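You operate a simulated robot arm through the tools that you are given. There is no shell and no other tool. Be economical: measure what you need, move in short steps, check, and stop when the job is done.

You are at the controls of a simulated two-armed robot. One attempt, no reset.

Task
Put the gold lug on the lid of the stack with a dark green top box away on the third shelf from the bottom of the steel rack. Take the black narrow brush on the lid of the stack with a dark green top box and put it away on the second shelf from the bottom of the drying rack. Put the water jug with the yellow handle on the top of the white table away on the shelf under the brown bench. Put one of the wax lumps from the top of the white table in the yellow tray feeder. Take the orange sponge with a grip on the top of the white table and put it away on the middle red shelf by the freezer. Take the pine handle and put it on the top of the steel bench. Pick up the tall white bottle with one hand, pass it to the other hand and put it on the shelf under the white table. Put the green brush on the top of the white table away on the top of the low brown table. Take the white jug and leave it on the top red shelf by the freezer. Fetch the green-lidded feeder and set it on the bed of the wiring jig. The order is free. Set down upright: water jug with the yellow handle, tall white bottle, white jug, green-lidded feeder.

It is judged by the outcome, as a careful person would: the job done as asked, and still so three seconds after it is handed in. It fails if anything else is knocked over, pushed out of place, dropped, spilled or broken. A push-on lid holds only when it is set on centred and level and pressed home; a screw cap is set on level and turned clockwise until tight.

Robot
Two 7-joint arms with two-finger parallel grippers on one trunk, on a base that drives. Base frame: it is fixed to the floor where the robot stands at the start and does not move with it; the origin is under the middle of the robot, x ahead of it, y to its left, z up. Readings come in m, rad, newtons and seconds.
The left shoulder is at the start at [0.07, 0.13, 1.137], the right one opposite. With the tool pointing down near the work surface each hand reaches from about 0.1 to 0.48 m from the robot's upright axis, wherever it stands, measured 20 degrees to its own side. Places, roughly: bed of the wiring jig (50x25 cm) [-2.36, 1.54, 0.8]; black narrow brush (22x4x3 cm) [0.6, 0.3, 0.8]; gold lug (8x6x4 cm) [0.5, 0.1, 0.8]; green brush (15x4x8 cm) [0.6, 5.7, 0.8]; green-lidded feeder [-2.5, 0.25, 0.75]; middle red shelf by the freezer [-0.2, 8, 0.7]; orange sponge with a grip (10x7x6 cm) [0.5, 5.8, 0.8]; pine handle (3x13x4 cm) [1.5, 0.3, 0.8]; second shelf of the drying rack [2.8, 8, 0.8]; shelf under the brown bench [-2.4, -1.8, 0.2]; shelf under the white table [0.7, 5.9, 0.2]; tall white bottle (9x9x25 cm) [0.2, 5.6, 0.9]; third shelf of the steel rack [4.8, -4.5, 0.9]; top of the low brown table [3.2, -0.3, 0.5]; top of the steel bench [5.1, 0.1, 0.8]; top red shelf by the freezer [-0.2, 8, 1.5]; water jug with the yellow handle [0.5, 6, 0.75]; wax lump (5x4x3 cm) [0.5, 5.6, 0.8]; white jug [0.25, 7.75, 0.75]; yellow tray feeder (26x15x6 cm) [1, 5.8, 0.8]. Payload 1.57 kg a hand.
The TCP of each hand is the grasp point between the finger pads, 0.03 m short of the fingertips. In the tool frame z runs along the fingers and y along their closing line. Largest opening 0.08 m; finger width 0.017, thickness 0.012; the body of the gripper, 0.04 by 0.082 m, starts 0.08 m behind the TCP.
Orientation is that of the tool frame in the base frame, as a unit quaternion [x, y, z, w]. With the fingers straight down and closing along the base's y, the tool's x points along the base's -x, its y along +y and its z along -z.

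Tools
- The arms move only by the tool drive_tool. It takes "left_moves", "right_moves" or both (then of equal length, played together; a hand with none holds still); each is a list of rows, each a list of 3 entries, a list of its own where there are three numbers: the shift along the tool's x, y, z in units of 50 mm (1.0 is 50 mm), then the turn, a rotation vector about the tool's x, y, z in units of 5 degrees (1.0 is 5 degrees), then the opening, from 0 (shut) to 1 (fully open). In form: [[[x, y, z], [rx, ry, rz], fingers], ...]. A call has 1 to 8 rows; each row shifts and turns the commanded pose from where the row before left it, along the tool's axes as they then stand. A call with a number of a shift or a turn outside -1 to 1 is refused whole. Rows are played at 5 a second. More than 0.05 m and 0.15 rad between two rows, or a gripper value outside its range, and nothing of the call is played. Where a pose cannot be reached the arm comes as near as it can. A force on the tool above 40 N (or 10 N above the force at the start of the call, whichever is more), or a blocked arm, ends the call early, and 0.2 s more pass. Each finger travels about 0.108 m/s and halts on what it meets, pressing with about 42 N; the grip force reading is that of the motor and also rises with nothing between the fingers. The clock runs only during rows and for 0.2 s after the last one: add rows that do not move to give the fingers time. It gives the time, the measured TCP pose, the force on the tool (base axes), the opening and the grip force at its end, in the units of the frame above (readings bear some noise), with the torque about the TCP (base axes, N m) and any sound that the robot's microphone picked up.
- Cameras (640 x 400 px; columns grow to the right, rows downward): "scene" is now at [0.1275, 0.022, 1.3591]; the picture's right is [0.32, -0.95, 0.00], its down [-0.70, -0.24, -0.67] and it looks along [0.64, 0.22, -0.74] (base axes); focal length 248 px, centre (320, 200). "left" rides on the left gripper at [0.072, 0.007, -0.122] in its tool frame; the picture's right is [-0.09, 1.00, 0.00], its down [-0.84, -0.08, -0.54] and it looks along [-0.54, -0.05, 0.84] (tool axes); focal length 238 px, centre (320, 200). "right" rides on the right gripper at [0.072, -0.007, -0.122] in its tool frame; the picture's right is [0.09, 1.00, 0.00], its down [-0.84, 0.08, -0.54] and it looks along [-0.54, 0.05, 0.84] (tool axes); focal length 238 px, centre (320, 200).
- grab_frame(camera): a new picture of that camera. It takes no simulated time.
- move_column(by): slides the trunk up (or, below 0, down) by that many m; the arms and the scene camera ride with it, the base frame stays. It gives what a move gives, with no picture.
- steer(legs): drives the robot by 1 to 6 legs, each [ahead, left, turn to the left] in m, m and rad, along the robot's own axes; the way and the turn of a leg run together, so that a leg with both is an arc; at most 1.5 m and 3.142 rad a leg. The arms and the cameras ride along, it lands a little off, and it stops where it bumps. It gives what a move gives.
- pan_tilt(pan, tilt): turns the head with the scene camera to pan (to the left, within 1.501 rad either way) and tilt (down, from -0.506 to 1.204), counted from straight ahead of the robot. It gives what a move gives.
- pixel_to_xyz(camera, pixels): for up to 12 pixels [column, row] of the newest picture of that camera ("zoom" is the newest enlarged one), the place [x, y, z] in the base frame of the surface seen there, good to about 0.002 m, but the place of the scene camera against the robot may be out by one fixed shift of up to 0.018 m in any direction. It takes no simulated time.
- inspect(camera, box): a new picture of the part [left, top, right, bottom] of that camera's present view, enlarged. It takes no simulated time.
- hand_in(): hands the job in; it is judged then, once.

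Work in short steps. Measure before you move; look again where a grasp or a placing could have gone wrong, and mend it. You have 357 turns and 298 pictures in all, those below and enlarged ones among them. Open the grippers and draw the arms clear of the work before you hand the job in, unless the task says otherwise; then end with one line.

The tools are called after "Call:" by a JSON object that holds its "api" and its "payload". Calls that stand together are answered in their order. drive_tool: Moves the arms, as the interface text tells. Its arguments: {"type":"object","properties":{"left_moves":{"type":"array","items":{"type":"array"}},"right_moves":{"type":"array","items":{"type":"array"}}},"required":[]} The other tools are called the same way: move_column (by) slides the trunk up or down; steer (legs) drives the base; pan_tilt (pan, tilt) turns the head that bears the scene camera; grab_frame (camera) takes a picture; pixel_to_xyz (camera, pixels) gives the place of the surface under pixels of a picture; inspect (camera, box) takes an enlarged picture of a part of a camera's view; hand_in () hands the job in.

At the start:

```text
time: 0.0
left_tool_pos: [0.2852, 0.2985, 1.0361]
left_tool_rot: [0.0, 1.0, 0.0, 0.0]
left_ft_force: [0.0, 0.4, 0.1]
left_moment: [-0.01, -0.02, -0.02]
left_gripper_width: 0.0797
left_finger_force: 0.1
right_tool_pos: [0.328, -0.0261, 1.0062]
right_tool_rot: [0.0, 1.0, 0.0, 0.001]
right_ft_force: [0.9, 0.0, -0.3]
right_moment: [-0.01, 0.02, 0.01]
right_gripper_width: 0.0802
right_finger_force: 0.0
trunk travel left (down, up): [-0.775, 0.165]
robot x, y, heading: [0.0015, -0.0021, -0.005]
head pan, tilt: [0.328, 0.831]
```

scene: 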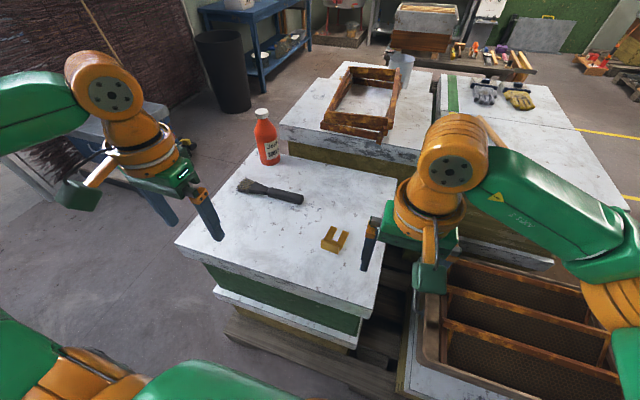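
right: 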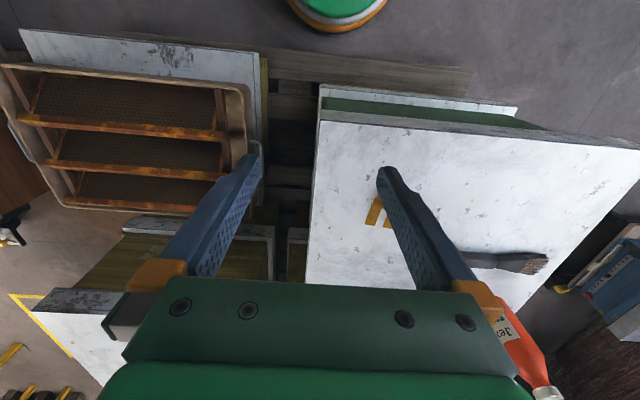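
left: 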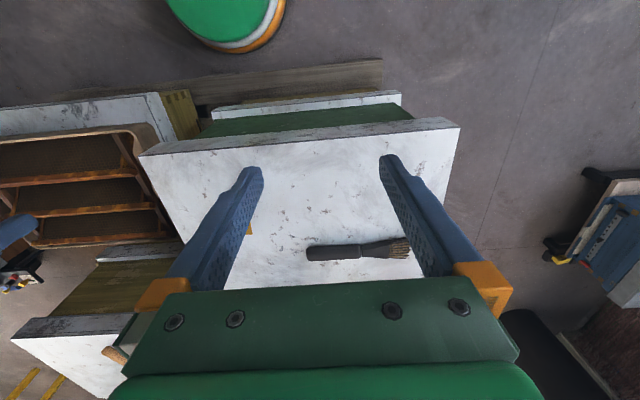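

I measure the gold lug (around 335,238) and the black brush (270,190) in the scene picture, and the same things in the hand cameras to find the scene camera's shift.

Call:
{"api": "pixel_to_xyz", "payload": {"camera": "scene", "pixels": [[329, 232], [340, 242], [327, 246], [344, 233], [302, 200], [270, 191], [245, 185], [180, 242], [345, 148], [398, 180], [365, 317], [485, 130]]}}

Call:
{"api": "pixel_to_xyz", "payload": {"camera": "left", "pixels": [[308, 253], [360, 250], [408, 247], [460, 125], [330, 253]]}}

Call:
{"api": "pixel_to_xyz", "payload": {"camera": "right", "pixels": [[374, 210], [387, 222], [545, 260], [470, 260], [320, 123]]}}

Call:
{"api": "inspect", "payload": {"camera": "scene", "box": [220, 130, 400, 270]}}

```text
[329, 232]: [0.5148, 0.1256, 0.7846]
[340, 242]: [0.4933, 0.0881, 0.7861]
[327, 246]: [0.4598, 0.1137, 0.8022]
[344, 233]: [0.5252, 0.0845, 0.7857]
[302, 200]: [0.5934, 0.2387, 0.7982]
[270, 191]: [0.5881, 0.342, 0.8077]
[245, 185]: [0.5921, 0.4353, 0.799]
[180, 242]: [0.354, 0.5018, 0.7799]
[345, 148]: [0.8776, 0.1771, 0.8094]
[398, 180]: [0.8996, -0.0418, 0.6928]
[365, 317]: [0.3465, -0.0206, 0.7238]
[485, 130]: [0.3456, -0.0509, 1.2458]
```

```text
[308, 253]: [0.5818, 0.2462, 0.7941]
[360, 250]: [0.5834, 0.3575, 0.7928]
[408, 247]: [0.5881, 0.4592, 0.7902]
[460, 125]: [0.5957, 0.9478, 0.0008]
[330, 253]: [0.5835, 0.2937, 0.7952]
```

```text
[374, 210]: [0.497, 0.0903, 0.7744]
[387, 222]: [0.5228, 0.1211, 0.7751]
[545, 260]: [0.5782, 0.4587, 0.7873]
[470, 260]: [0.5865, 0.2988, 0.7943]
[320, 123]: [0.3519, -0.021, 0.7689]
```

```text
2.86 times, centred on (310, 200) of scene
```

zoom: 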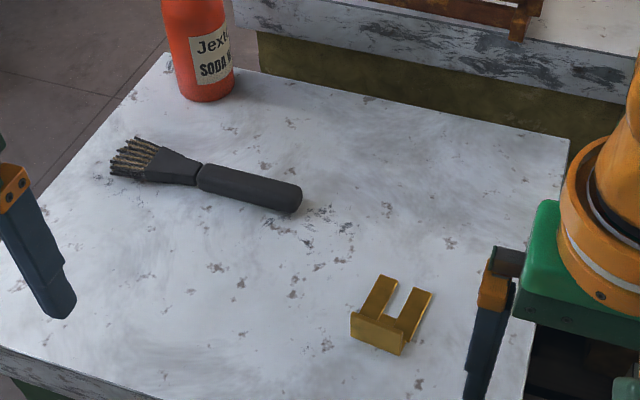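

The lug's lip stands at the near side (zoom 350,315 to 402,355), prongs pointing away. I measure it and its edges in the zoom.

Call:
{"api": "pixel_to_xyz", "payload": {"camera": "zoom", "pixels": [[353, 314], [402, 336], [353, 337], [402, 353], [384, 278], [428, 293], [375, 325], [200, 178], [298, 200], [240, 185], [310, 300], [440, 320]]}}

Call:
{"api": "inspect", "payload": {"camera": "right", "box": [340, 160, 440, 250]}}

```text
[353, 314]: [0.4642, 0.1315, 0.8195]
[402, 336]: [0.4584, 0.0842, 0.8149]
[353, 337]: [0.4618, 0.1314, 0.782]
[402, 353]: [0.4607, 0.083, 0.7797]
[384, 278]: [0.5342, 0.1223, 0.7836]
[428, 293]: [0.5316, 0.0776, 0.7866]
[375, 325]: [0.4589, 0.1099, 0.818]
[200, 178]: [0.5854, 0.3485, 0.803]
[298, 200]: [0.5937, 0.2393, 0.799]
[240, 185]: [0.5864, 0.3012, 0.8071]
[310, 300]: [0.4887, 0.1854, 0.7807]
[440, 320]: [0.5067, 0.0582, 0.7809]
```

```text
4.44 times, centred on (390, 205) of right
```

zoom: 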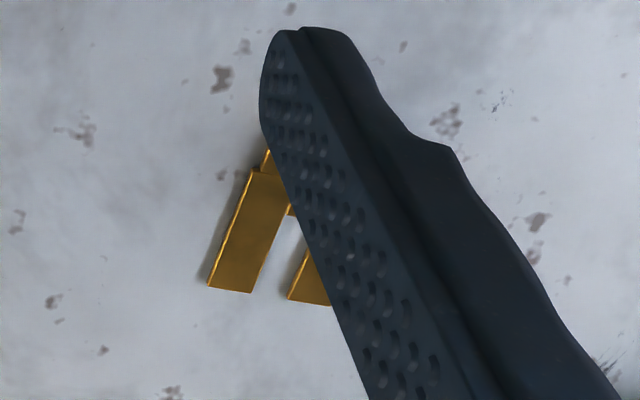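

I read the prong tips in this hand-camera zoom to get the exact lug position.

Call:
{"api": "pixel_to_xyz", "payload": {"camera": "zoom", "pixels": [[210, 284], [250, 291], [250, 175], [262, 172], [290, 298], [328, 304], [150, 200]]}}

```text
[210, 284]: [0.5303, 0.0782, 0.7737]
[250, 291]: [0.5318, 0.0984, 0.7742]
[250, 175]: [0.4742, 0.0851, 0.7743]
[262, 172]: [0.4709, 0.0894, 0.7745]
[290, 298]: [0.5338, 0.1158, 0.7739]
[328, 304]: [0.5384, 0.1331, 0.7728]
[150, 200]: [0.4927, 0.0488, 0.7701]
```

Before choosing grasps I want to see the racks and the layout, so I turn the head level and look to the right first.

Call:
{"api": "pan_tilt", "payload": {"pan": -0.7, "tilt": 0.25}}

Call:
{"api": "grab_frame", "payload": {"camera": "scene"}}

Call:
{"api": "pan_tilt", "payload": {"pan": 0.3, "tilt": 0.3}}

Call:
{"api": "grab_frame", "payload": {"camera": "scene"}}

Call:
{"api": "pan_tilt", "payload": {"pan": 1.4, "tilt": 0.3}}

Call:
{"api": "grab_frame", "payload": {"camera": "scene"}}

```text
time: 1.3
left_tool_pos: [0.2857, 0.2997, 1.036]
left_tool_rot: [0.0, 1.0, 0.0, 0.0]
left_ft_force: [0.4, 0.9, -0.1]
left_moment: [0.03, 0.02, -0.02]
left_gripper_width: 0.0799
left_finger_force: 0.0
right_tool_pos: [0.3272, -0.0264, 1.0061]
right_tool_rot: [-0.001, 1.0, 0.0, 0.0]
right_ft_force: [-0.3, -0.2, -0.9]
right_moment: [0.03, 0.02, 0.05]
right_gripper_width: 0.08
right_finger_force: 0.0
trunk travel left (down, up): [-0.775, 0.165]
robot x, y, heading: [0.0008, -0.0008, -0.001]
head pan, tilt: [-0.7, 0.25]
```

```text
292 pictures are left
```

scene: 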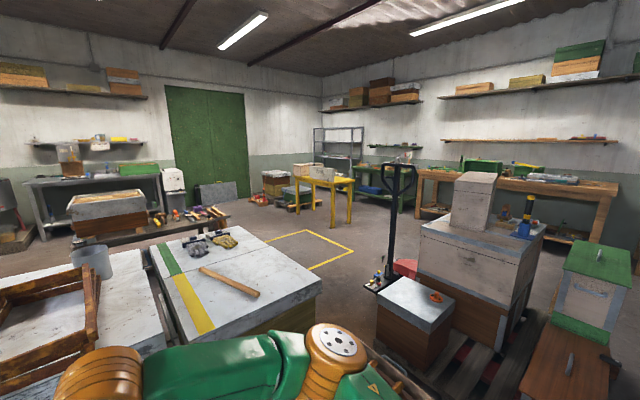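

```text
time: 2.6
left_tool_pos: [0.2861, 0.2992, 1.0364]
left_tool_rot: [0.0, 1.0, 0.0, -0.001]
left_ft_force: [0.3, 0.6, 0.5]
left_moment: [0.02, -0.02, 0.01]
left_gripper_width: 0.0799
left_finger_force: 0.0
right_tool_pos: [0.327, -0.0271, 1.0074]
right_tool_rot: [0.001, 1.0, 0.0, 0.0]
right_ft_force: [0.0, 0.1, 0.9]
right_moment: [-0.01, 0.03, 0.02]
right_gripper_width: 0.08
right_finger_force: 0.0
trunk travel left (down, up): [-0.775, 0.165]
robot x, y, heading: [-0.0005, 0.0011, -0.002]
head pan, tilt: [0.3, 0.3]
```

```text
291 pictures are left
```

scene: 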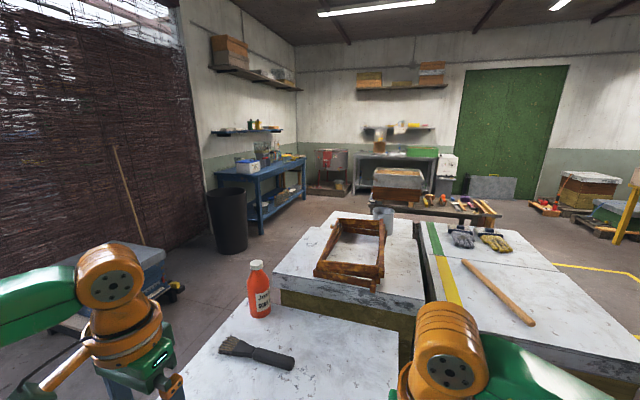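

```text
time: 3.9
left_tool_pos: [0.2863, 0.2986, 1.0359]
left_tool_rot: [-0.001, 1.0, 0.0, 0.0]
left_ft_force: [-1.0, -0.1, 0.5]
left_moment: [0.01, 0.0, 0.0]
left_gripper_width: 0.0799
left_finger_force: 0.1
right_tool_pos: [0.3279, -0.0285, 1.0064]
right_tool_rot: [0.0, 1.0, 0.001, 0.0]
right_ft_force: [-0.4, 0.5, 0.2]
right_moment: [0.02, 0.0, 0.01]
right_gripper_width: 0.0799
right_finger_force: 0.0
trunk travel left (down, up): [-0.775, 0.165]
robot x, y, heading: [0.0033, -0.0007, 0.002]
head pan, tilt: [1.4, 0.3]
```

```text
290 pictures are left
```

scene: 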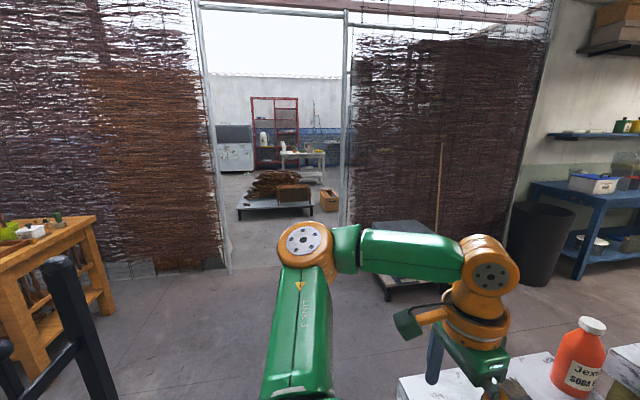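

The pine handle may be the pale stick or something else near [1.5, 0.3]. I look there and measure.

Call:
{"api": "pan_tilt", "payload": {"pan": 0.0, "tilt": 0.45}}

Call:
{"api": "grab_frame", "payload": {"camera": "scene"}}

Call:
{"api": "inspect", "payload": {"camera": "scene", "box": [150, 60, 470, 260]}}

```text
time: 5.4
left_tool_pos: [0.2862, 0.2995, 1.0366]
left_tool_rot: [-0.001, 1.0, 0.0, 0.0]
left_ft_force: [-0.1, -0.1, 0.1]
left_moment: [0.03, 0.0, -0.01]
left_gripper_width: 0.0798
left_finger_force: 0.1
right_tool_pos: [0.3266, -0.0267, 1.0067]
right_tool_rot: [0.0, 1.0, 0.0, 0.001]
right_ft_force: [0.5, -0.4, 0.4]
right_moment: [0.01, -0.02, 0.0]
right_gripper_width: 0.0801
right_finger_force: 0.1
trunk travel left (down, up): [-0.775, 0.165]
robot x, y, heading: [-0.0006, 0.0017, 0.005]
head pan, tilt: [0.0, 0.45]
```

```text
289 pictures are left
```

scene: 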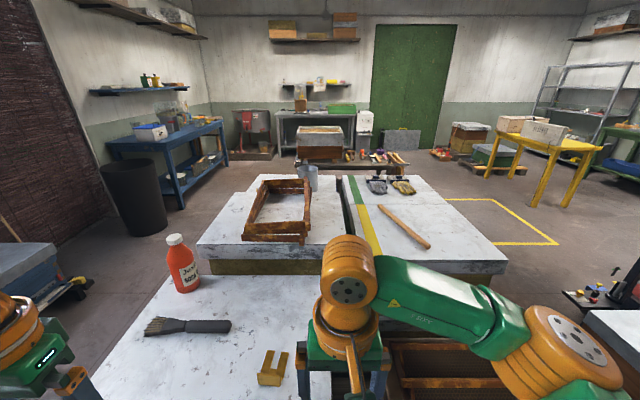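

```text
2.00 times, centred on (310, 160) of scene
```

zoom: 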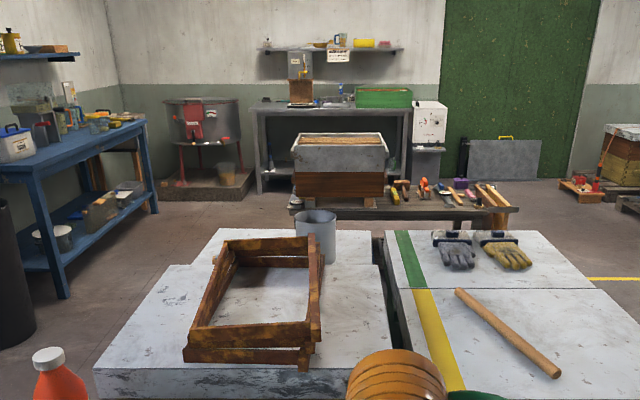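

I measure some points and enlarge the gap by the grey mug (338,183), where a dark piece shows.

Call:
{"api": "inspect", "payload": {"camera": "scene", "box": [280, 140, 440, 260]}}

Call:
{"api": "pixel_to_xyz", "payload": {"camera": "scene", "pixels": [[385, 210], [425, 243], [310, 180], [338, 183], [280, 220], [300, 165], [400, 165], [505, 155], [340, 205], [320, 147], [620, 110], [560, 150]]}}

```text
3.33 times, centred on (360, 200) of scene
```

zoom: 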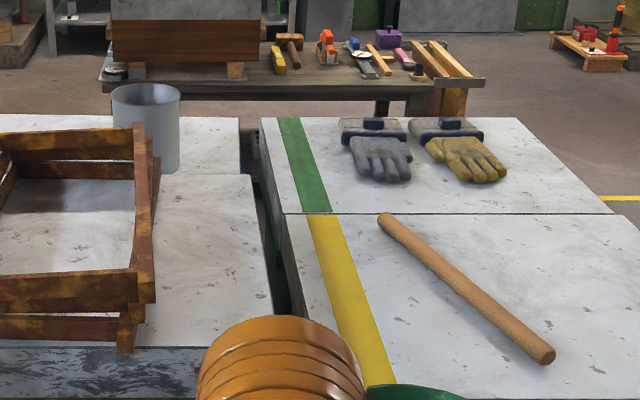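

```text
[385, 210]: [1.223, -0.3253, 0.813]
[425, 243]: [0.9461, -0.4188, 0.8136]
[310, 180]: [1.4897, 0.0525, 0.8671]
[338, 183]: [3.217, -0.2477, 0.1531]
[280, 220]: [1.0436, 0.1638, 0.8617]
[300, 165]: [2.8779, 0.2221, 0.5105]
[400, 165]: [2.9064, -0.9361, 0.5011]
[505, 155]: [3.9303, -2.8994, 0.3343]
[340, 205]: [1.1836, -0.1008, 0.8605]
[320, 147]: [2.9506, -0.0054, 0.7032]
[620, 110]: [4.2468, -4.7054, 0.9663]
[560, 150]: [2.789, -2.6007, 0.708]
```

The stick at (405,225) is too long to be the 13 cm pine handle; it is probably behind the frame. I check the steel rack enlarged to choose the lug grasp.

Call:
{"api": "pan_tilt", "payload": {"pan": -0.7, "tilt": 0.2}}

Call:
{"api": "inspect", "payload": {"camera": "scene", "box": [230, 100, 430, 225]}}

Call:
{"api": "pixel_to_xyz", "payload": {"camera": "zoom", "pixels": [[300, 100], [420, 100], [300, 150], [420, 150], [300, 190], [420, 190]]}}

```text
time: 6.5
left_tool_pos: [0.2872, 0.2998, 1.0359]
left_tool_rot: [-0.001, 1.0, 0.0, -0.001]
left_ft_force: [-0.3, 0.0, 0.1]
left_moment: [-0.01, 0.0, -0.03]
left_gripper_width: 0.0801
left_finger_force: 0.1
right_tool_pos: [0.3276, -0.0259, 1.0072]
right_tool_rot: [0.0, 1.0, 0.0, 0.001]
right_ft_force: [1.2, 0.2, 0.4]
right_moment: [-0.01, -0.02, 0.01]
right_gripper_width: 0.0799
right_finger_force: 0.1
trunk travel left (down, up): [-0.775, 0.165]
robot x, y, heading: [-0.0024, -0.0009, -0.0]
head pan, tilt: [-0.7, 0.201]
```

```text
3.20 times, centred on (330, 162) of scene
```

zoom: 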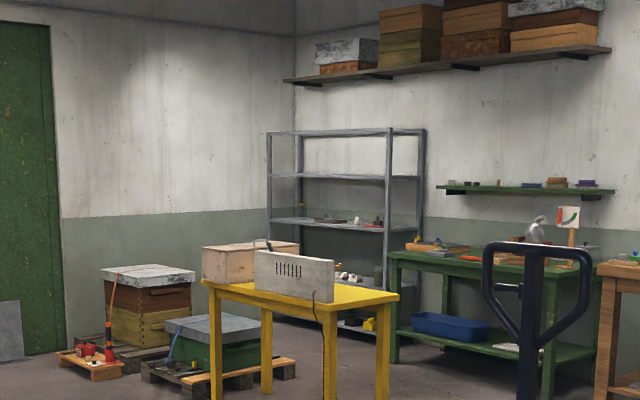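

```text
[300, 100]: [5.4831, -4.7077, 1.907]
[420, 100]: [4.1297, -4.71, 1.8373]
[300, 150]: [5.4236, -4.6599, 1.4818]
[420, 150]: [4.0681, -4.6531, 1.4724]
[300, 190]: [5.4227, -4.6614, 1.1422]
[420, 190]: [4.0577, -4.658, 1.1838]
```

The rack's shelves are about 0.37 m apart and open toward +y, so I'll take the lug with the tool tilted 45° forward, the fingers closing across its 6 cm width. I turn and shift the right hand above it.

Call:
{"api": "drive_tool", "payload": {"right_moves": [[[-0.7, 0.9, 0], [0, 0, 1], 1], [[-0.7, 0.9, 0], [0, 0, 0.4], 1], [[-0.6, 0.9, 0], [0, -1, 0], 1], [[0, 0, 0], [0, -1, 0], 1], [[0, 0, 0], [0, -1, 0], 1], [[0, 0, 0], [0, -1, 0], 1], [[0, 0, 0], [0, -1, 0], 1], [[0, 0, 0], [0, -1, 0], 1]]}}

Call:
{"api": "drive_tool", "payload": {"right_moves": [[[0, 0, 0], [0, -1, 0], 1], [[0, 0, 0], [0, -1, 0], 1], [[0, 0, 0], [0, -1, 0], 1]]}}

Call:
{"api": "grab_frame", "payload": {"camera": "right"}}

```text
refused: row 1 steps farther than a row can; nothing moved
```

```text
time: 7.3
left_tool_pos: [0.2863, 0.2996, 1.0362]
left_tool_rot: [0.0, 1.0, 0.0, -0.001]
left_ft_force: [-0.1, -0.5, 1.0]
left_moment: [0.0, 0.01, 0.02]
left_gripper_width: 0.0801
left_finger_force: 0.1
right_tool_pos: [0.3262, -0.0267, 1.0066]
right_tool_rot: [0.0, 0.991, 0.0, 0.131]
right_ft_force: [-0.4, 0.3, 0.8]
right_moment: [-0.02, -0.01, 0.02]
right_gripper_width: 0.0804
right_finger_force: 0.1
trunk travel left (down, up): [-0.775, 0.165]
robot x, y, heading: [-0.0011, -0.0028, 0.0]
head pan, tilt: [-0.7, 0.201]
```

```text
285 pictures are left
```

right: 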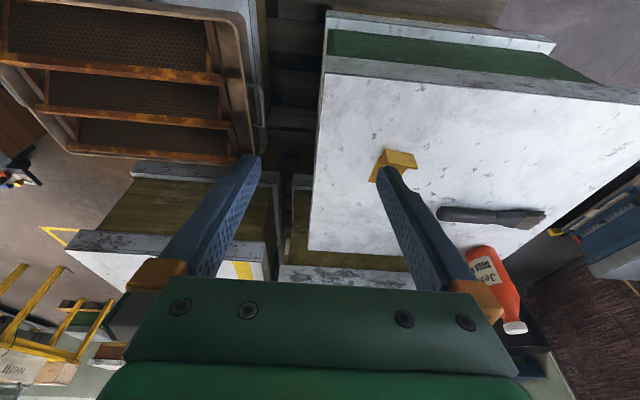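

A row's shift must stay within 50 mm in length; the tool is now pitched 15°. I move above the lug with smaller rows, yaw by -7° and pitch on to 40°.

Call:
{"api": "drive_tool", "payload": {"right_moves": [[[-0.48, 0.7, 0.13], [0, 0, 0], 1], [[-0.48, 0.7, 0.13], [0, 0, 0], 1], [[-0.48, 0.7, 0.13], [0.18, 0, 0.68], 1], [[-0.48, 0.7, 0.13], [0.18, 0, 0.68], 1], [[0, 0, 0], [0, -1, 0], 1], [[0, 0, 0], [0, -1, 0], 1], [[0, 0, 0], [0, -1, 0], 1], [[0, 0, 0], [0, -1, 0], 1]]}}

Call:
{"api": "drive_tool", "payload": {"right_moves": [[[0, 0, 0], [0, -1, 0], 1], [[0, 0, 0], [0, 0, 0], 1]]}}

Call:
{"api": "grab_frame", "payload": {"camera": "right"}}

```text
time: 9.1
left_tool_pos: [0.2865, 0.2985, 1.0365]
left_tool_rot: [0.0, 1.0, 0.0, 0.0]
left_ft_force: [-0.3, -0.8, 0.2]
left_moment: [0.03, 0.02, 0.02]
left_gripper_width: 0.0799
left_finger_force: 0.1
right_tool_pos: [0.4141, 0.093, 1.0059]
right_tool_rot: [0.058, 0.952, -0.017, 0.301]
right_ft_force: [-0.2, -0.1, 0.4]
right_moment: [0.0, 0.0, 0.03]
right_gripper_width: 0.0798
right_finger_force: 0.1
right hand out of reach, approached as far as the arm can: row 4
trunk travel left (down, up): [-0.775, 0.165]
robot x, y, heading: [0.0041, 0.0, -0.005]
head pan, tilt: [-0.7, 0.201]
```

```text
time: 9.7
left_tool_pos: [0.2857, 0.3007, 1.0346]
left_tool_rot: [0.0, 1.0, 0.001, -0.001]
left_ft_force: [0.1, 0.0, -0.3]
left_moment: [0.0, 0.02, 0.04]
left_gripper_width: 0.0799
left_finger_force: 0.1
right_tool_pos: [0.4155, 0.0934, 1.007]
right_tool_rot: [0.057, 0.938, -0.02, 0.341]
right_ft_force: [-0.1, 0.2, -0.3]
right_moment: [0.0, 0.01, 0.0]
right_gripper_width: 0.0801
right_finger_force: 0.0
trunk travel left (down, up): [-0.775, 0.165]
robot x, y, heading: [0.0008, 0.0026, 0.001]
head pan, tilt: [-0.7, 0.201]
```

```text
284 pictures are left
```

right: 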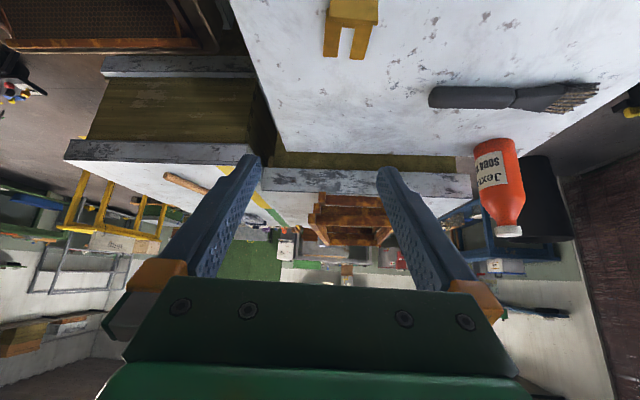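

The arm is short of reach; I drive the base 0.14 m left so the lug is in front of the right arm.

Call:
{"api": "steer", "payload": {"legs": [[0.0, 0.14, 0.0]]}}

Call:
{"api": "grab_frame", "payload": {"camera": "right"}}

```text
time: 11.0
left_tool_pos: [0.2872, 0.436, 1.0365]
left_tool_rot: [0.0, 1.0, 0.001, 0.0]
left_ft_force: [0.3, 0.7, -0.4]
left_moment: [0.05, 0.0, 0.0]
left_gripper_width: 0.0798
left_finger_force: 0.0
right_tool_pos: [0.4157, 0.2288, 1.0068]
right_tool_rot: [0.058, 0.938, -0.02, 0.342]
right_ft_force: [-0.9, -0.4, 1.1]
right_moment: [0.02, 0.03, 0.02]
right_gripper_width: 0.0798
right_finger_force: 0.1
trunk travel left (down, up): [-0.775, 0.165]
robot x, y, heading: [-0.0017, 0.1382, 0.004]
head pan, tilt: [-0.7, 0.201]
```

```text
283 pictures are left
```

right: 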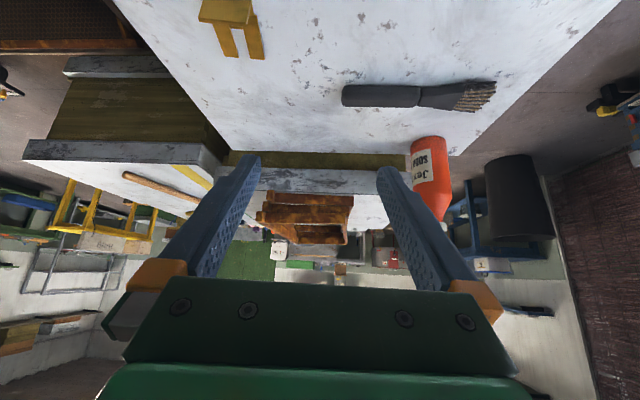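

I measure the lug again in the right camera: lip (200-252, 5-27), prongs to (230,57) and (258,60).

Call:
{"api": "pixel_to_xyz", "payload": {"camera": "right", "pixels": [[203, 10], [251, 12], [198, 22], [246, 26], [221, 55], [239, 57], [250, 59], [264, 58], [225, 8], [342, 96], [418, 96], [180, 60]]}}

```text
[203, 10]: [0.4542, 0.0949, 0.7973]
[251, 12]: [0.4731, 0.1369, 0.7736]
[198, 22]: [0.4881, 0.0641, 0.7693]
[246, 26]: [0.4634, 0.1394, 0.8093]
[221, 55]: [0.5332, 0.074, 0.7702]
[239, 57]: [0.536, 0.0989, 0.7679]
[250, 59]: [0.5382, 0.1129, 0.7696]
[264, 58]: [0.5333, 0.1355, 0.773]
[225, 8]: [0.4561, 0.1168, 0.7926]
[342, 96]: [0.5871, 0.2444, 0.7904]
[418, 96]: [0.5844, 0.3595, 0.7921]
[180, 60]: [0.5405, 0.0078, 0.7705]
```

Lip centre is about (0.459, 0.114), top 0.809. I move to 5 cm above the grasp point.

Call:
{"api": "drive_tool", "payload": {"right_moves": [[[0.213, -0.434, 0.625], [0, 0, 0], 1], [[0.213, -0.434, 0.625], [0, 0, 0], 1], [[0.213, -0.434, 0.625], [0, 0, 0], 1], [[0.213, -0.434, 0.625], [0, 0, 0], 1], [[0.213, -0.434, 0.625], [0, 0, 0], 1], [[0, 0, 0], [0, 0, 0], 1]]}}

Call:
{"api": "grab_frame", "payload": {"camera": "right"}}

```text
time: 12.4
left_tool_pos: [0.2871, 0.4384, 1.0351]
left_tool_rot: [0.0, 1.0, 0.0, 0.0]
left_ft_force: [-0.7, 1.0, -0.1]
left_moment: [-0.05, 0.02, 0.01]
left_gripper_width: 0.0802
left_finger_force: 0.1
right_tool_pos: [0.4604, 0.1169, 0.853]
right_tool_rot: [0.059, 0.938, -0.022, 0.342]
right_ft_force: [0.1, -0.5, -0.1]
right_moment: [0.01, -0.04, -0.03]
right_gripper_width: 0.0801
right_finger_force: 0.1
trunk travel left (down, up): [-0.775, 0.165]
robot x, y, heading: [0.0023, 0.1389, -0.005]
head pan, tilt: [-0.7, 0.201]
```

```text
282 pictures are left
```

right: 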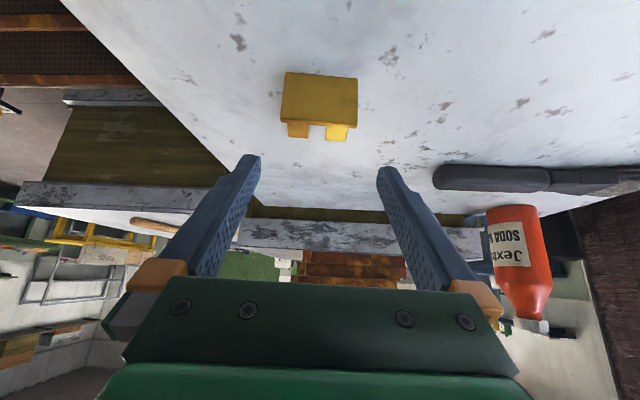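

Well centred between the fingers; I lower straight down 5 cm and close.

Call:
{"api": "drive_tool", "payload": {"right_moves": [[[0.3, -0.03, 0.4], [0, 0, 0], 1], [[0.29, -0.03, 0.4], [0, 0, 0], 1], [[0, 0, 0], [0, 0, 0], 1], [[0, 0, 0], [0, 0, 0], 0], [[0, 0, 0], [0, 0, 0], 0], [[0, 0, 0], [0, 0, 0], 0]]}}

Call:
{"api": "grab_frame", "payload": {"camera": "right"}}

```text
time: 13.8
left_tool_pos: [0.2878, 0.4389, 1.0357]
left_tool_rot: [0.0, 1.0, 0.0, 0.0]
left_ft_force: [0.2, -0.9, 1.7]
left_moment: [-0.01, -0.01, 0.01]
left_gripper_width: 0.0801
left_finger_force: 0.0
right_tool_pos: [0.4634, 0.1134, 0.8029]
right_tool_rot: [0.058, 0.938, -0.021, 0.342]
right_ft_force: [0.1, -1.1, 0.5]
right_moment: [-0.01, 0.04, -0.05]
right_gripper_width: 0.0494
right_finger_force: 42.0
trunk travel left (down, up): [-0.775, 0.165]
robot x, y, heading: [0.0025, 0.1386, -0.002]
head pan, tilt: [-0.7, 0.201]
```

```text
281 pictures are left
```

right: 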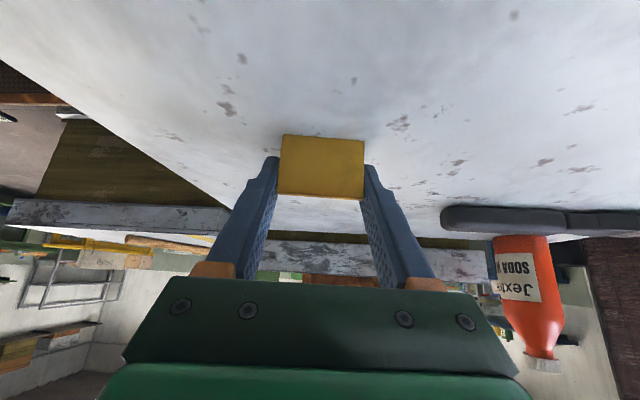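

The lug is held (49 mm). I lift it 15 cm and draw it back.

Call:
{"api": "drive_tool", "payload": {"right_moves": [[[-0.62, 0, -0.74], [0, 0, 0], 0], [[-0.62, 0, -0.74], [0, 0, 0], 0], [[-0.62, 0, -0.74], [0, 0, 0], 0], [[-0.62, 0, -0.74], [0, 0, 0], 0], [[0.6, 0, -0.5], [0, 0, 0], 0], [[0.6, 0, -0.5], [0, 0, 0], 0], [[0, 0, 0], [0, 0, 0], 0]]}}

Call:
{"api": "pan_tilt", "payload": {"pan": 0.6, "tilt": 0.6}}

Call:
{"api": "grab_frame", "payload": {"camera": "scene"}}

```text
time: 15.4
left_tool_pos: [0.2874, 0.4375, 1.0355]
left_tool_rot: [0.0, 1.0, 0.0, 0.001]
left_ft_force: [1.2, -0.5, 0.3]
left_moment: [0.03, 0.0, 0.0]
left_gripper_width: 0.0801
left_finger_force: 0.0
right_tool_pos: [0.3872, 0.1224, 0.995]
right_tool_rot: [0.058, 0.938, -0.021, 0.342]
right_ft_force: [0.4, 0.5, -2.0]
right_moment: [-0.02, 0.03, 0.02]
right_gripper_width: 0.0494
right_finger_force: 42.1
trunk travel left (down, up): [-0.775, 0.165]
robot x, y, heading: [-0.0011, 0.1404, 0.001]
head pan, tilt: [-0.7, 0.201]
```

```text
time: 16.9
left_tool_pos: [0.2868, 0.4374, 1.0356]
left_tool_rot: [-0.001, 1.0, 0.0, 0.0]
left_ft_force: [1.0, -0.1, -0.1]
left_moment: [-0.01, -0.02, 0.01]
left_gripper_width: 0.0801
left_finger_force: 0.1
right_tool_pos: [0.3874, 0.1241, 0.9956]
right_tool_rot: [0.058, 0.938, -0.021, 0.341]
right_ft_force: [0.5, -0.3, -0.9]
right_moment: [0.02, 0.01, 0.01]
right_gripper_width: 0.0493
right_finger_force: 42.1
trunk travel left (down, up): [-0.775, 0.165]
robot x, y, heading: [-0.0025, 0.1392, -0.001]
head pan, tilt: [0.6, 0.6]
```

```text
280 pictures are left
```

scene: 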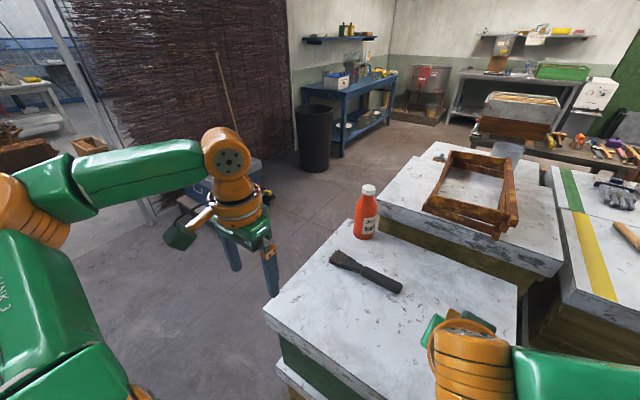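

Something small is at (440,156) behind the frame; I zoom there and measure it and obstacles.

Call:
{"api": "inspect", "payload": {"camera": "scene", "box": [400, 130, 480, 180]}}

Call:
{"api": "pixel_to_xyz", "payload": {"camera": "scene", "pixels": [[439, 157], [407, 175], [440, 145], [390, 195], [345, 222], [205, 190], [265, 165], [315, 170], [370, 150], [250, 300], [300, 200], [280, 240]]}}

```text
8.00 times, centred on (440, 155) of scene
```

zoom: 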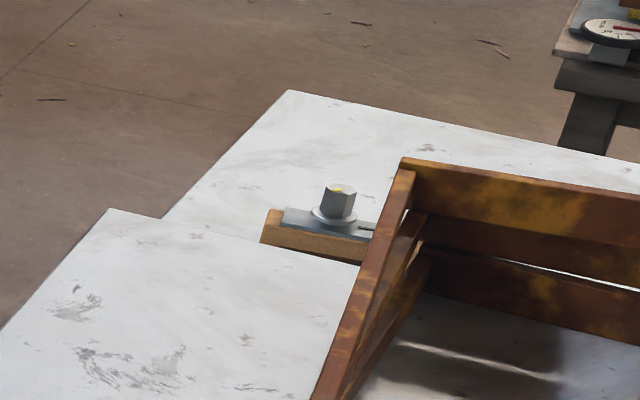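

```text
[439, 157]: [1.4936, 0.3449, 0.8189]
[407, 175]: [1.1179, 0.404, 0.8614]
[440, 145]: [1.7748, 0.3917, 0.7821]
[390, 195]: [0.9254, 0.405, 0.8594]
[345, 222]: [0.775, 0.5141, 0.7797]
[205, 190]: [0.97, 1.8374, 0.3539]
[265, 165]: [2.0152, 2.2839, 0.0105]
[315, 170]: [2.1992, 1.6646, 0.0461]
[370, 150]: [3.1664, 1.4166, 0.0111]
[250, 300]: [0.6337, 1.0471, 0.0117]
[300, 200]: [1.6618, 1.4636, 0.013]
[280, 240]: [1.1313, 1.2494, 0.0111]
```

The pine handle (a wooden bar with a metal plate and nut) is at about (1.49, 0.34) behind the raised front lid. I drive left to y≈1.0 and look along the aisle.

Call:
{"api": "steer", "payload": {"legs": [[0.0, 0.8, 0.0]]}}

Call:
{"api": "pan_tilt", "payload": {"pan": 0.0, "tilt": 0.7}}

Call:
{"api": "grab_frame", "payload": {"camera": "scene"}}

Call:
{"api": "pixel_to_xyz", "payload": {"camera": "scene", "pixels": [[150, 200], [220, 150], [320, 150], [320, 300], [400, 200], [250, 220]]}}

```text
time: 21.2
left_tool_pos: [0.2834, 1.2425, 1.0352]
left_tool_rot: [-0.004, 1.0, 0.0, 0.001]
left_ft_force: [0.6, 0.2, 0.6]
left_moment: [0.0, 0.0, 0.01]
left_gripper_width: 0.08
left_finger_force: 0.2
right_tool_pos: [0.3848, 0.9276, 0.9957]
right_tool_rot: [0.055, 0.938, -0.019, 0.341]
right_ft_force: [0.5, -0.9, -0.4]
right_moment: [-0.02, -0.01, 0.03]
right_gripper_width: 0.0495
right_finger_force: 42.3
trunk travel left (down, up): [-0.775, 0.165]
robot x, y, heading: [0.001, 0.9404, 0.009]
head pan, tilt: [0.6, 0.6]
```

```text
time: 22.2
left_tool_pos: [0.2833, 1.2418, 1.0354]
left_tool_rot: [-0.003, 1.0, 0.0, 0.0]
left_ft_force: [0.8, 0.7, -0.7]
left_moment: [0.03, 0.0, -0.01]
left_gripper_width: 0.0799
left_finger_force: 0.1
right_tool_pos: [0.386, 0.9272, 0.9952]
right_tool_rot: [0.055, 0.938, -0.02, 0.341]
right_ft_force: [-0.6, 0.3, -0.1]
right_moment: [0.03, 0.01, -0.03]
right_gripper_width: 0.0494
right_finger_force: 42.2
trunk travel left (down, up): [-0.775, 0.165]
robot x, y, heading: [-0.0012, 0.9403, 0.009]
head pan, tilt: [0.0, 0.7]
```

```text
278 pictures are left
```

scene: 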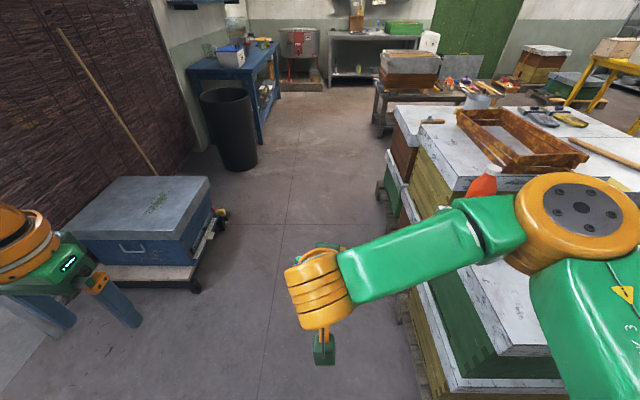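

```text
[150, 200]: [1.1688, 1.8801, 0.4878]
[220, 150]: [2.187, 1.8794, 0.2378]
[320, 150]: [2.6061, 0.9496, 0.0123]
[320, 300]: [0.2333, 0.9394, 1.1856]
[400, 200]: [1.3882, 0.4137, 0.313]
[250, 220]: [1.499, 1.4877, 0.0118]
```

The aisle (y 0.45–1.55) is clear. I drive ahead 1.42 m and turn right to face the stack.

Call:
{"api": "steer", "payload": {"legs": [[1.42, -0.01, 0.0], [0, 0, -1.578]]}}

Call:
{"api": "grab_frame", "payload": {"camera": "scene"}}

Call:
{"api": "grab_frame", "payload": {"camera": "left"}}

```text
time: 33.0
left_tool_pos: [1.7146, 0.6712, 1.035]
left_tool_rot: [0.696, 0.718, 0.0, 0.0]
left_ft_force: [-0.8, 0.3, -0.7]
left_moment: [0.01, 0.0, 0.02]
left_gripper_width: 0.0801
left_finger_force: 0.0
right_tool_pos: [1.4034, 0.5633, 0.9955]
right_tool_rot: [0.695, 0.633, -0.253, 0.229]
right_ft_force: [1.2, -0.1, -1.1]
right_moment: [0.05, 0.03, 0.01]
right_gripper_width: 0.0494
right_finger_force: 42.0
trunk travel left (down, up): [-0.775, 0.165]
robot x, y, heading: [1.4092, 0.9505, -1.545]
head pan, tilt: [0.0, 0.7]
```

```text
277 pictures are left
```

scene: 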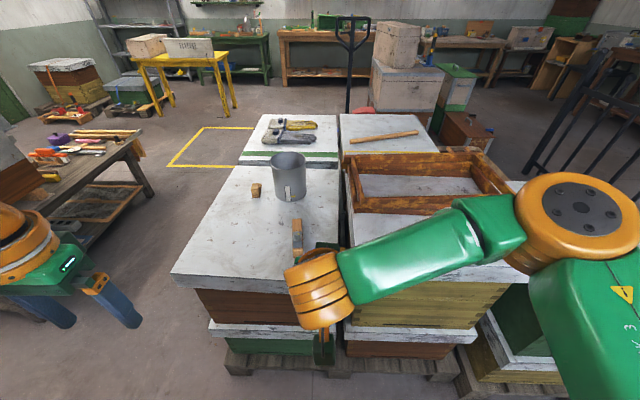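

```text
276 pictures are left
```

left: 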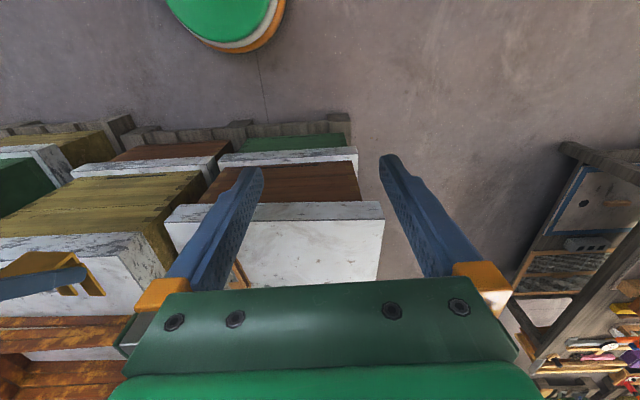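

The handle is at (297,235) in the scene view, near the edge by the higher lid. I zoom in and measure.

Call:
{"api": "inspect", "payload": {"camera": "scene", "box": [250, 190, 370, 265]}}

Call:
{"api": "pixel_to_xyz", "payload": {"camera": "zoom", "pixels": [[255, 180], [255, 290], [275, 165], [275, 300], [240, 160], [220, 240], [350, 240], [400, 240]]}}

Call:
{"api": "pixel_to_xyz", "payload": {"camera": "left", "pixels": [[236, 278], [244, 278], [300, 250], [378, 215]]}}

```text
5.33 times, centred on (310, 228) of scene
```

zoom: 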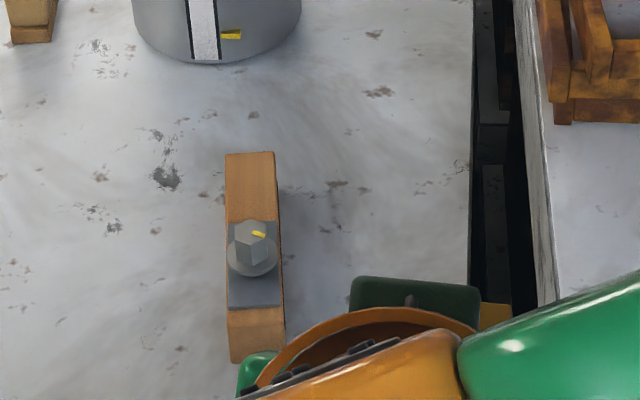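

```text
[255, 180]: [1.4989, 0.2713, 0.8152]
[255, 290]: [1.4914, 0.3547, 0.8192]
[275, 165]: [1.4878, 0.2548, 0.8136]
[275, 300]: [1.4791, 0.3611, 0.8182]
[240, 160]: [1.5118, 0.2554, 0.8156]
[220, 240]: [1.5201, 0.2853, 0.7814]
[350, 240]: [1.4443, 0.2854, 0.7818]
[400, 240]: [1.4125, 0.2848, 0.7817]
```

```text
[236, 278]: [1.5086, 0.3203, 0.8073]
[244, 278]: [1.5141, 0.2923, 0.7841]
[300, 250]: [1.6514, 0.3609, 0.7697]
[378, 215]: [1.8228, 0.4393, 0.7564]
```

Bar lies x≈1.48–1.51, y 0.25–0.385, clear on both sides. I check where the pallet edge lies before nudging closer.

Call:
{"api": "pixel_to_xyz", "payload": {"camera": "scene", "pixels": [[290, 362], [400, 375], [250, 280], [290, 335], [440, 372], [255, 370]]}}

Call:
{"api": "drive_tool", "payload": {"left_moves": [[[0, 0, 0], [0, -1, 0], 1], [[0, 0, 0], [0, -1, 0], 1], [[0, 0, 0], [0, -1, 0], 1], [[0, 0, 0], [0, -1, 0], 1], [[0, 0, 0], [0, -1, 0], 1], [[0, -1, 0], [0, 0, 0], 1], [[0, -1, 0], [0, 0, 0], 1], [[0, -1, 0], [0, 0, 0], 1]]}}

```text
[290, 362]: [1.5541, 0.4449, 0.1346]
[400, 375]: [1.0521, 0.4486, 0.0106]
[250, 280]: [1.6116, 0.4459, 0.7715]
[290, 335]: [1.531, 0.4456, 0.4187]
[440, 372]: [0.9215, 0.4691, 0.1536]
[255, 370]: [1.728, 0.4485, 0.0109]
```

```text
time: 34.8
left_tool_pos: [1.5654, 0.6542, 1.0441]
left_tool_rot: [0.68, 0.701, -0.149, 0.156]
left_ft_force: [-0.1, 0.8, 0.3]
left_moment: [0.01, -0.04, 0.03]
left_gripper_width: 0.0798
left_finger_force: 0.0
left hand out of reach, approached as far as the arm can: row 6, 7
right_tool_pos: [1.4014, 0.5624, 0.9967]
right_tool_rot: [0.696, 0.632, -0.252, 0.231]
right_ft_force: [-0.7, -0.6, -2.6]
right_moment: [0.01, -0.03, -0.01]
right_gripper_width: 0.0494
right_finger_force: 41.9
trunk travel left (down, up): [-0.775, 0.165]
robot x, y, heading: [1.4094, 0.9475, -1.541]
head pan, tilt: [0.0, 0.7]
```

Pallet front is at y≈0.45; going to y≈0.81 leaves the same gap as at the start. I drive ahead 0.14 m and look with the left hand.

Call:
{"api": "steer", "payload": {"legs": [[0.14, 0.0, 0.0]]}}

Call:
{"api": "grab_frame", "payload": {"camera": "left"}}

```text
time: 36.1
left_tool_pos: [1.5741, 0.5159, 1.0444]
left_tool_rot: [0.68, 0.7, -0.152, 0.156]
left_ft_force: [-0.2, 0.1, -0.2]
left_moment: [-0.01, 0.01, 0.05]
left_gripper_width: 0.0802
left_finger_force: 0.1
right_tool_pos: [1.4086, 0.4252, 0.997]
right_tool_rot: [0.695, 0.632, -0.254, 0.231]
right_ft_force: [-1.4, 0.6, -1.7]
right_moment: [-0.01, 0.01, 0.0]
right_gripper_width: 0.0495
right_finger_force: 42.0
trunk travel left (down, up): [-0.775, 0.165]
robot x, y, heading: [1.414, 0.8095, -1.536]
head pan, tilt: [0.0, 0.7]
```

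```text
274 pictures are left
```

left: 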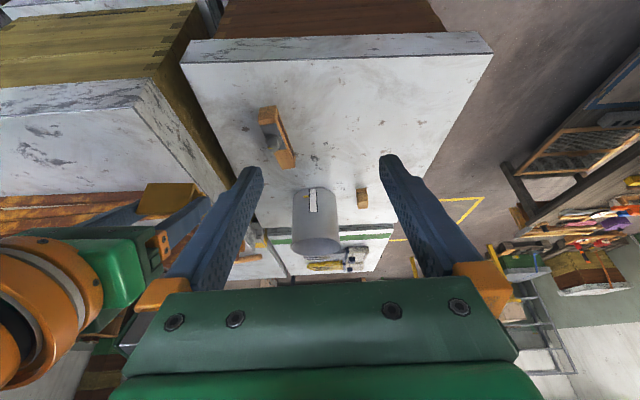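

The right hand is too close to the left's target, so I shift it 12 cm to the right, and measure the bar in the left camera.

Call:
{"api": "drive_tool", "payload": {"right_moves": [[[0, -0.9, 0], [0, 0, 0], 0], [[0, -0.9, 0], [0, 0, 0], 0], [[0, -0.9, 0], [0, 0, 0], 0], [[0, 0, 0], [0, 0, 0], 0]]}}

Call:
{"api": "pixel_to_xyz", "payload": {"camera": "left", "pixels": [[262, 108], [274, 108], [276, 168], [292, 164], [266, 130], [284, 128], [277, 160], [268, 140], [255, 140], [310, 140]]}}

Call:
{"api": "inspect", "payload": {"camera": "left", "box": [230, 90, 326, 180]}}

```text
time: 37.1
left_tool_pos: [1.5734, 0.513, 1.0447]
left_tool_rot: [0.68, 0.701, -0.151, 0.156]
left_ft_force: [0.3, 0.5, -0.2]
left_moment: [0.04, 0.01, -0.01]
left_gripper_width: 0.0797
left_finger_force: 0.1
right_tool_pos: [1.2746, 0.4353, 0.9968]
right_tool_rot: [0.695, 0.632, -0.254, 0.23]
right_ft_force: [0.0, 0.3, -0.1]
right_moment: [0.03, 0.0, -0.02]
right_gripper_width: 0.0496
right_finger_force: 41.8
trunk travel left (down, up): [-0.775, 0.165]
robot x, y, heading: [1.4089, 0.8084, -1.544]
head pan, tilt: [0.0, 0.7]
```

```text
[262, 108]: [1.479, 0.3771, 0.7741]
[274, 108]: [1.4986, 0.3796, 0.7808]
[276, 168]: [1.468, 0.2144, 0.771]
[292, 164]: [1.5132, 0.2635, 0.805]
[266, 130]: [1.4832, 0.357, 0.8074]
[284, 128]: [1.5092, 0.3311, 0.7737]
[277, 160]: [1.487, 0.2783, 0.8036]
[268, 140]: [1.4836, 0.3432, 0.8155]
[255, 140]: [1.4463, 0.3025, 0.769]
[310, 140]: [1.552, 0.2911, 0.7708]
```

```text
4.44 times, centred on (278, 135) of left
```

zoom: 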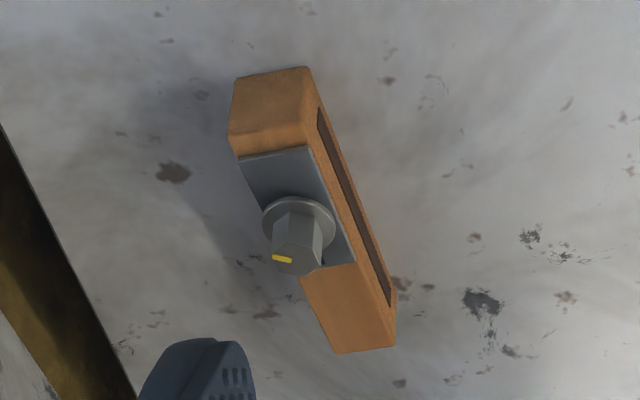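

Bar centre is about (1.495, 0.325), top 0.805. I yaw +3° to match it and go to 5.5 cm above.

Call:
{"api": "drive_tool", "payload": {"left_moves": [[[0, 0, 0], [-0.245, 0, -0.525], 1], [[-0.286, -0.31, 0.814], [0, 0, 0], 1], [[-0.286, -0.31, 0.814], [0, 0, 0], 1], [[-0.286, -0.31, 0.814], [0, 0, 0], 1], [[-0.286, -0.31, 0.814], [0, 0, 0], 1], [[-0.286, -0.31, 0.814], [0, 0, 0], 1], [[-0.286, -0.31, 0.814], [0, 0, 0], 1], [[0, 0, 0], [0, 0, 0], 1]]}}

Call:
{"api": "grab_frame", "payload": {"camera": "left"}}

```text
time: 39.0
left_tool_pos: [1.5711, 0.3736, 0.9096]
left_tool_rot: [0.662, 0.717, -0.148, 0.16]
left_ft_force: [0.0, -0.4, -0.2]
left_moment: [0.01, 0.0, 0.0]
left_gripper_width: 0.0801
left_finger_force: 0.0
left hand out of reach, approached as far as the arm can: row 5, 6, 7
right_tool_pos: [1.2722, 0.4363, 0.9971]
right_tool_rot: [0.695, 0.633, -0.252, 0.23]
right_ft_force: [-1.0, 0.1, -1.7]
right_moment: [0.02, 0.01, 0.02]
right_gripper_width: 0.0496
right_finger_force: 42.0
trunk travel left (down, up): [-0.775, 0.165]
robot x, y, heading: [1.4145, 0.8116, -1.545]
head pan, tilt: [0.0, 0.7]
```

```text
272 pictures are left
```

left: 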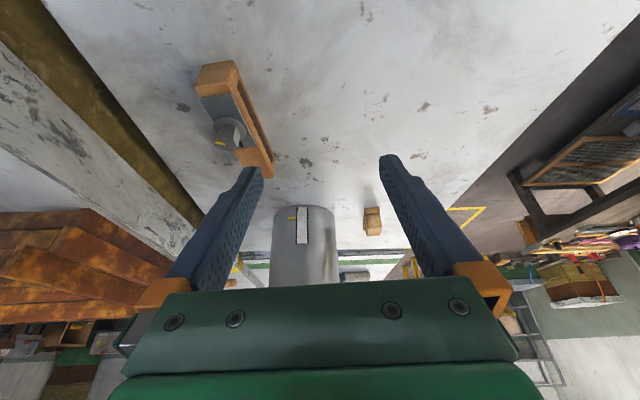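

Out of reach by a few cm. I pitch the hand to 45° for more reach and drive 4 cm closer.

Call:
{"api": "drive_tool", "payload": {"left_moves": [[[0, 0, 0], [0, -1, 0], 1], [[0, 0, 0], [0, -1, 0], 1], [[0, 0, 0], [0, -1, 0], 1], [[0, 0, 0], [0, -1, 0], 1], [[0, -0.7, 0], [0, 0, 0], 1], [[0, -0.7, 0], [0, 0, 0], 1]]}}

Call:
{"api": "steer", "payload": {"legs": [[0.04, 0.0, 0.0]]}}

```text
time: 40.4
left_tool_pos: [1.5501, 0.3805, 0.9452]
left_tool_rot: [0.627, 0.679, -0.26, 0.281]
left_ft_force: [0.1, -0.4, -0.1]
left_moment: [0.01, 0.02, 0.03]
left_gripper_width: 0.0797
left_finger_force: 0.0
left hand out of reach, approached as far as the arm can: row 4, 5, 6
right_tool_pos: [1.2726, 0.4337, 0.9963]
right_tool_rot: [0.695, 0.633, -0.252, 0.23]
right_ft_force: [0.4, -1.0, -1.3]
right_moment: [-0.01, -0.02, -0.01]
right_gripper_width: 0.0494
right_finger_force: 41.6
trunk travel left (down, up): [-0.775, 0.165]
robot x, y, heading: [1.4121, 0.8106, -1.545]
head pan, tilt: [0.0, 0.7]
```

```text
time: 41.2
left_tool_pos: [1.5518, 0.3453, 0.9478]
left_tool_rot: [0.626, 0.678, -0.262, 0.283]
left_ft_force: [0.3, 0.4, -0.3]
left_moment: [-0.03, 0.01, 0.02]
left_gripper_width: 0.08
left_finger_force: 0.0
right_tool_pos: [1.2747, 0.4004, 0.9978]
right_tool_rot: [0.694, 0.632, -0.255, 0.233]
right_ft_force: [0.1, 0.8, -0.5]
right_moment: [0.01, 0.01, 0.0]
right_gripper_width: 0.0494
right_finger_force: 42.2
trunk travel left (down, up): [-0.775, 0.165]
robot x, y, heading: [1.4143, 0.771, -1.539]
head pan, tilt: [0.0, 0.7]
```

I move to the hover point above the bar with the 45° pitch.

Call:
{"api": "drive_tool", "payload": {"left_moves": [[[0.322, -0.389, 0.461], [0, 0, 0], 1], [[0.322, -0.389, 0.461], [0, 0, 0], 1], [[0.322, -0.389, 0.461], [0, 0, 0], 1], [[0, 0, 0], [0, 0, 0], 1]]}}

Call:
{"api": "grab_frame", "payload": {"camera": "left"}}

```text
time: 42.2
left_tool_pos: [1.5702, 0.3408, 0.9197]
left_tool_rot: [0.626, 0.679, -0.261, 0.281]
left_ft_force: [0.7, -1.0, -0.2]
left_moment: [-0.02, -0.01, 0.0]
left_gripper_width: 0.0803
left_finger_force: 0.2
left hand out of reach, approached as far as the arm can: row 1, 2, 3
right_tool_pos: [1.2747, 0.3952, 0.9973]
right_tool_rot: [0.695, 0.633, -0.253, 0.23]
right_ft_force: [0.2, -0.4, 0.2]
right_moment: [0.01, 0.01, 0.05]
right_gripper_width: 0.0494
right_finger_force: 42.0
trunk travel left (down, up): [-0.775, 0.165]
robot x, y, heading: [1.4158, 0.7718, -1.543]
head pan, tilt: [0.0, 0.7]
```

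```text
271 pictures are left
```

left: 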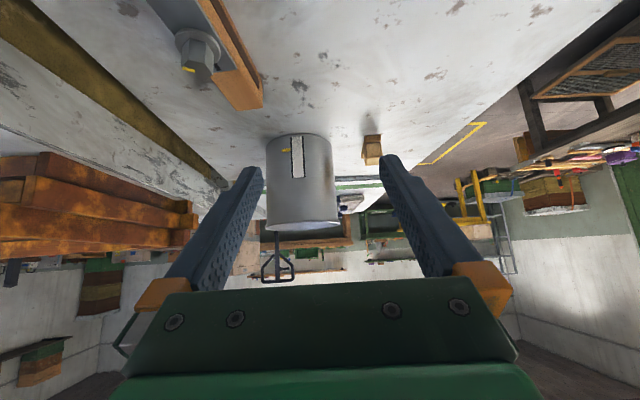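

The left arm works best about 20° to its own side, so I raise the right hand and strafe the base 7 cm right.

Call:
{"api": "drive_tool", "payload": {"right_moves": [[[-0.51, 0, -0.61], [0, 0, 0], 0], [[-0.51, 0, -0.61], [0, 0, 0], 0], [[0, 0, 0], [0, 0, 0], 0]]}}

Call:
{"api": "steer", "payload": {"legs": [[0.0, -0.07, 0.0]]}}

```text
time: 43.0
left_tool_pos: [1.5698, 0.3419, 0.9205]
left_tool_rot: [0.627, 0.679, -0.26, 0.279]
left_ft_force: [-0.2, 0.5, -0.6]
left_moment: [-0.01, -0.02, 0.05]
left_gripper_width: 0.08
left_finger_force: 0.0
right_tool_pos: [1.2758, 0.3956, 1.0775]
right_tool_rot: [0.695, 0.632, -0.253, 0.23]
right_ft_force: [0.3, -0.2, -1.6]
right_moment: [0.03, 0.02, -0.01]
right_gripper_width: 0.0492
right_finger_force: 41.5
trunk travel left (down, up): [-0.775, 0.165]
robot x, y, heading: [1.4129, 0.7708, -1.541]
head pan, tilt: [0.0, 0.7]
```

```text
time: 44.0
left_tool_pos: [1.504, 0.3394, 0.9203]
left_tool_rot: [0.626, 0.68, -0.261, 0.279]
left_ft_force: [-0.1, 0.5, -1.0]
left_moment: [0.04, 0.06, 0.0]
left_gripper_width: 0.0798
left_finger_force: 0.1
right_tool_pos: [1.21, 0.3936, 1.0761]
right_tool_rot: [0.694, 0.634, -0.254, 0.229]
right_ft_force: [1.0, -0.6, -1.2]
right_moment: [0.01, 0.02, -0.01]
right_gripper_width: 0.0493
right_finger_force: 42.0
trunk travel left (down, up): [-0.775, 0.165]
robot x, y, heading: [1.3432, 0.7678, -1.541]
head pan, tilt: [0.0, 0.7]
```

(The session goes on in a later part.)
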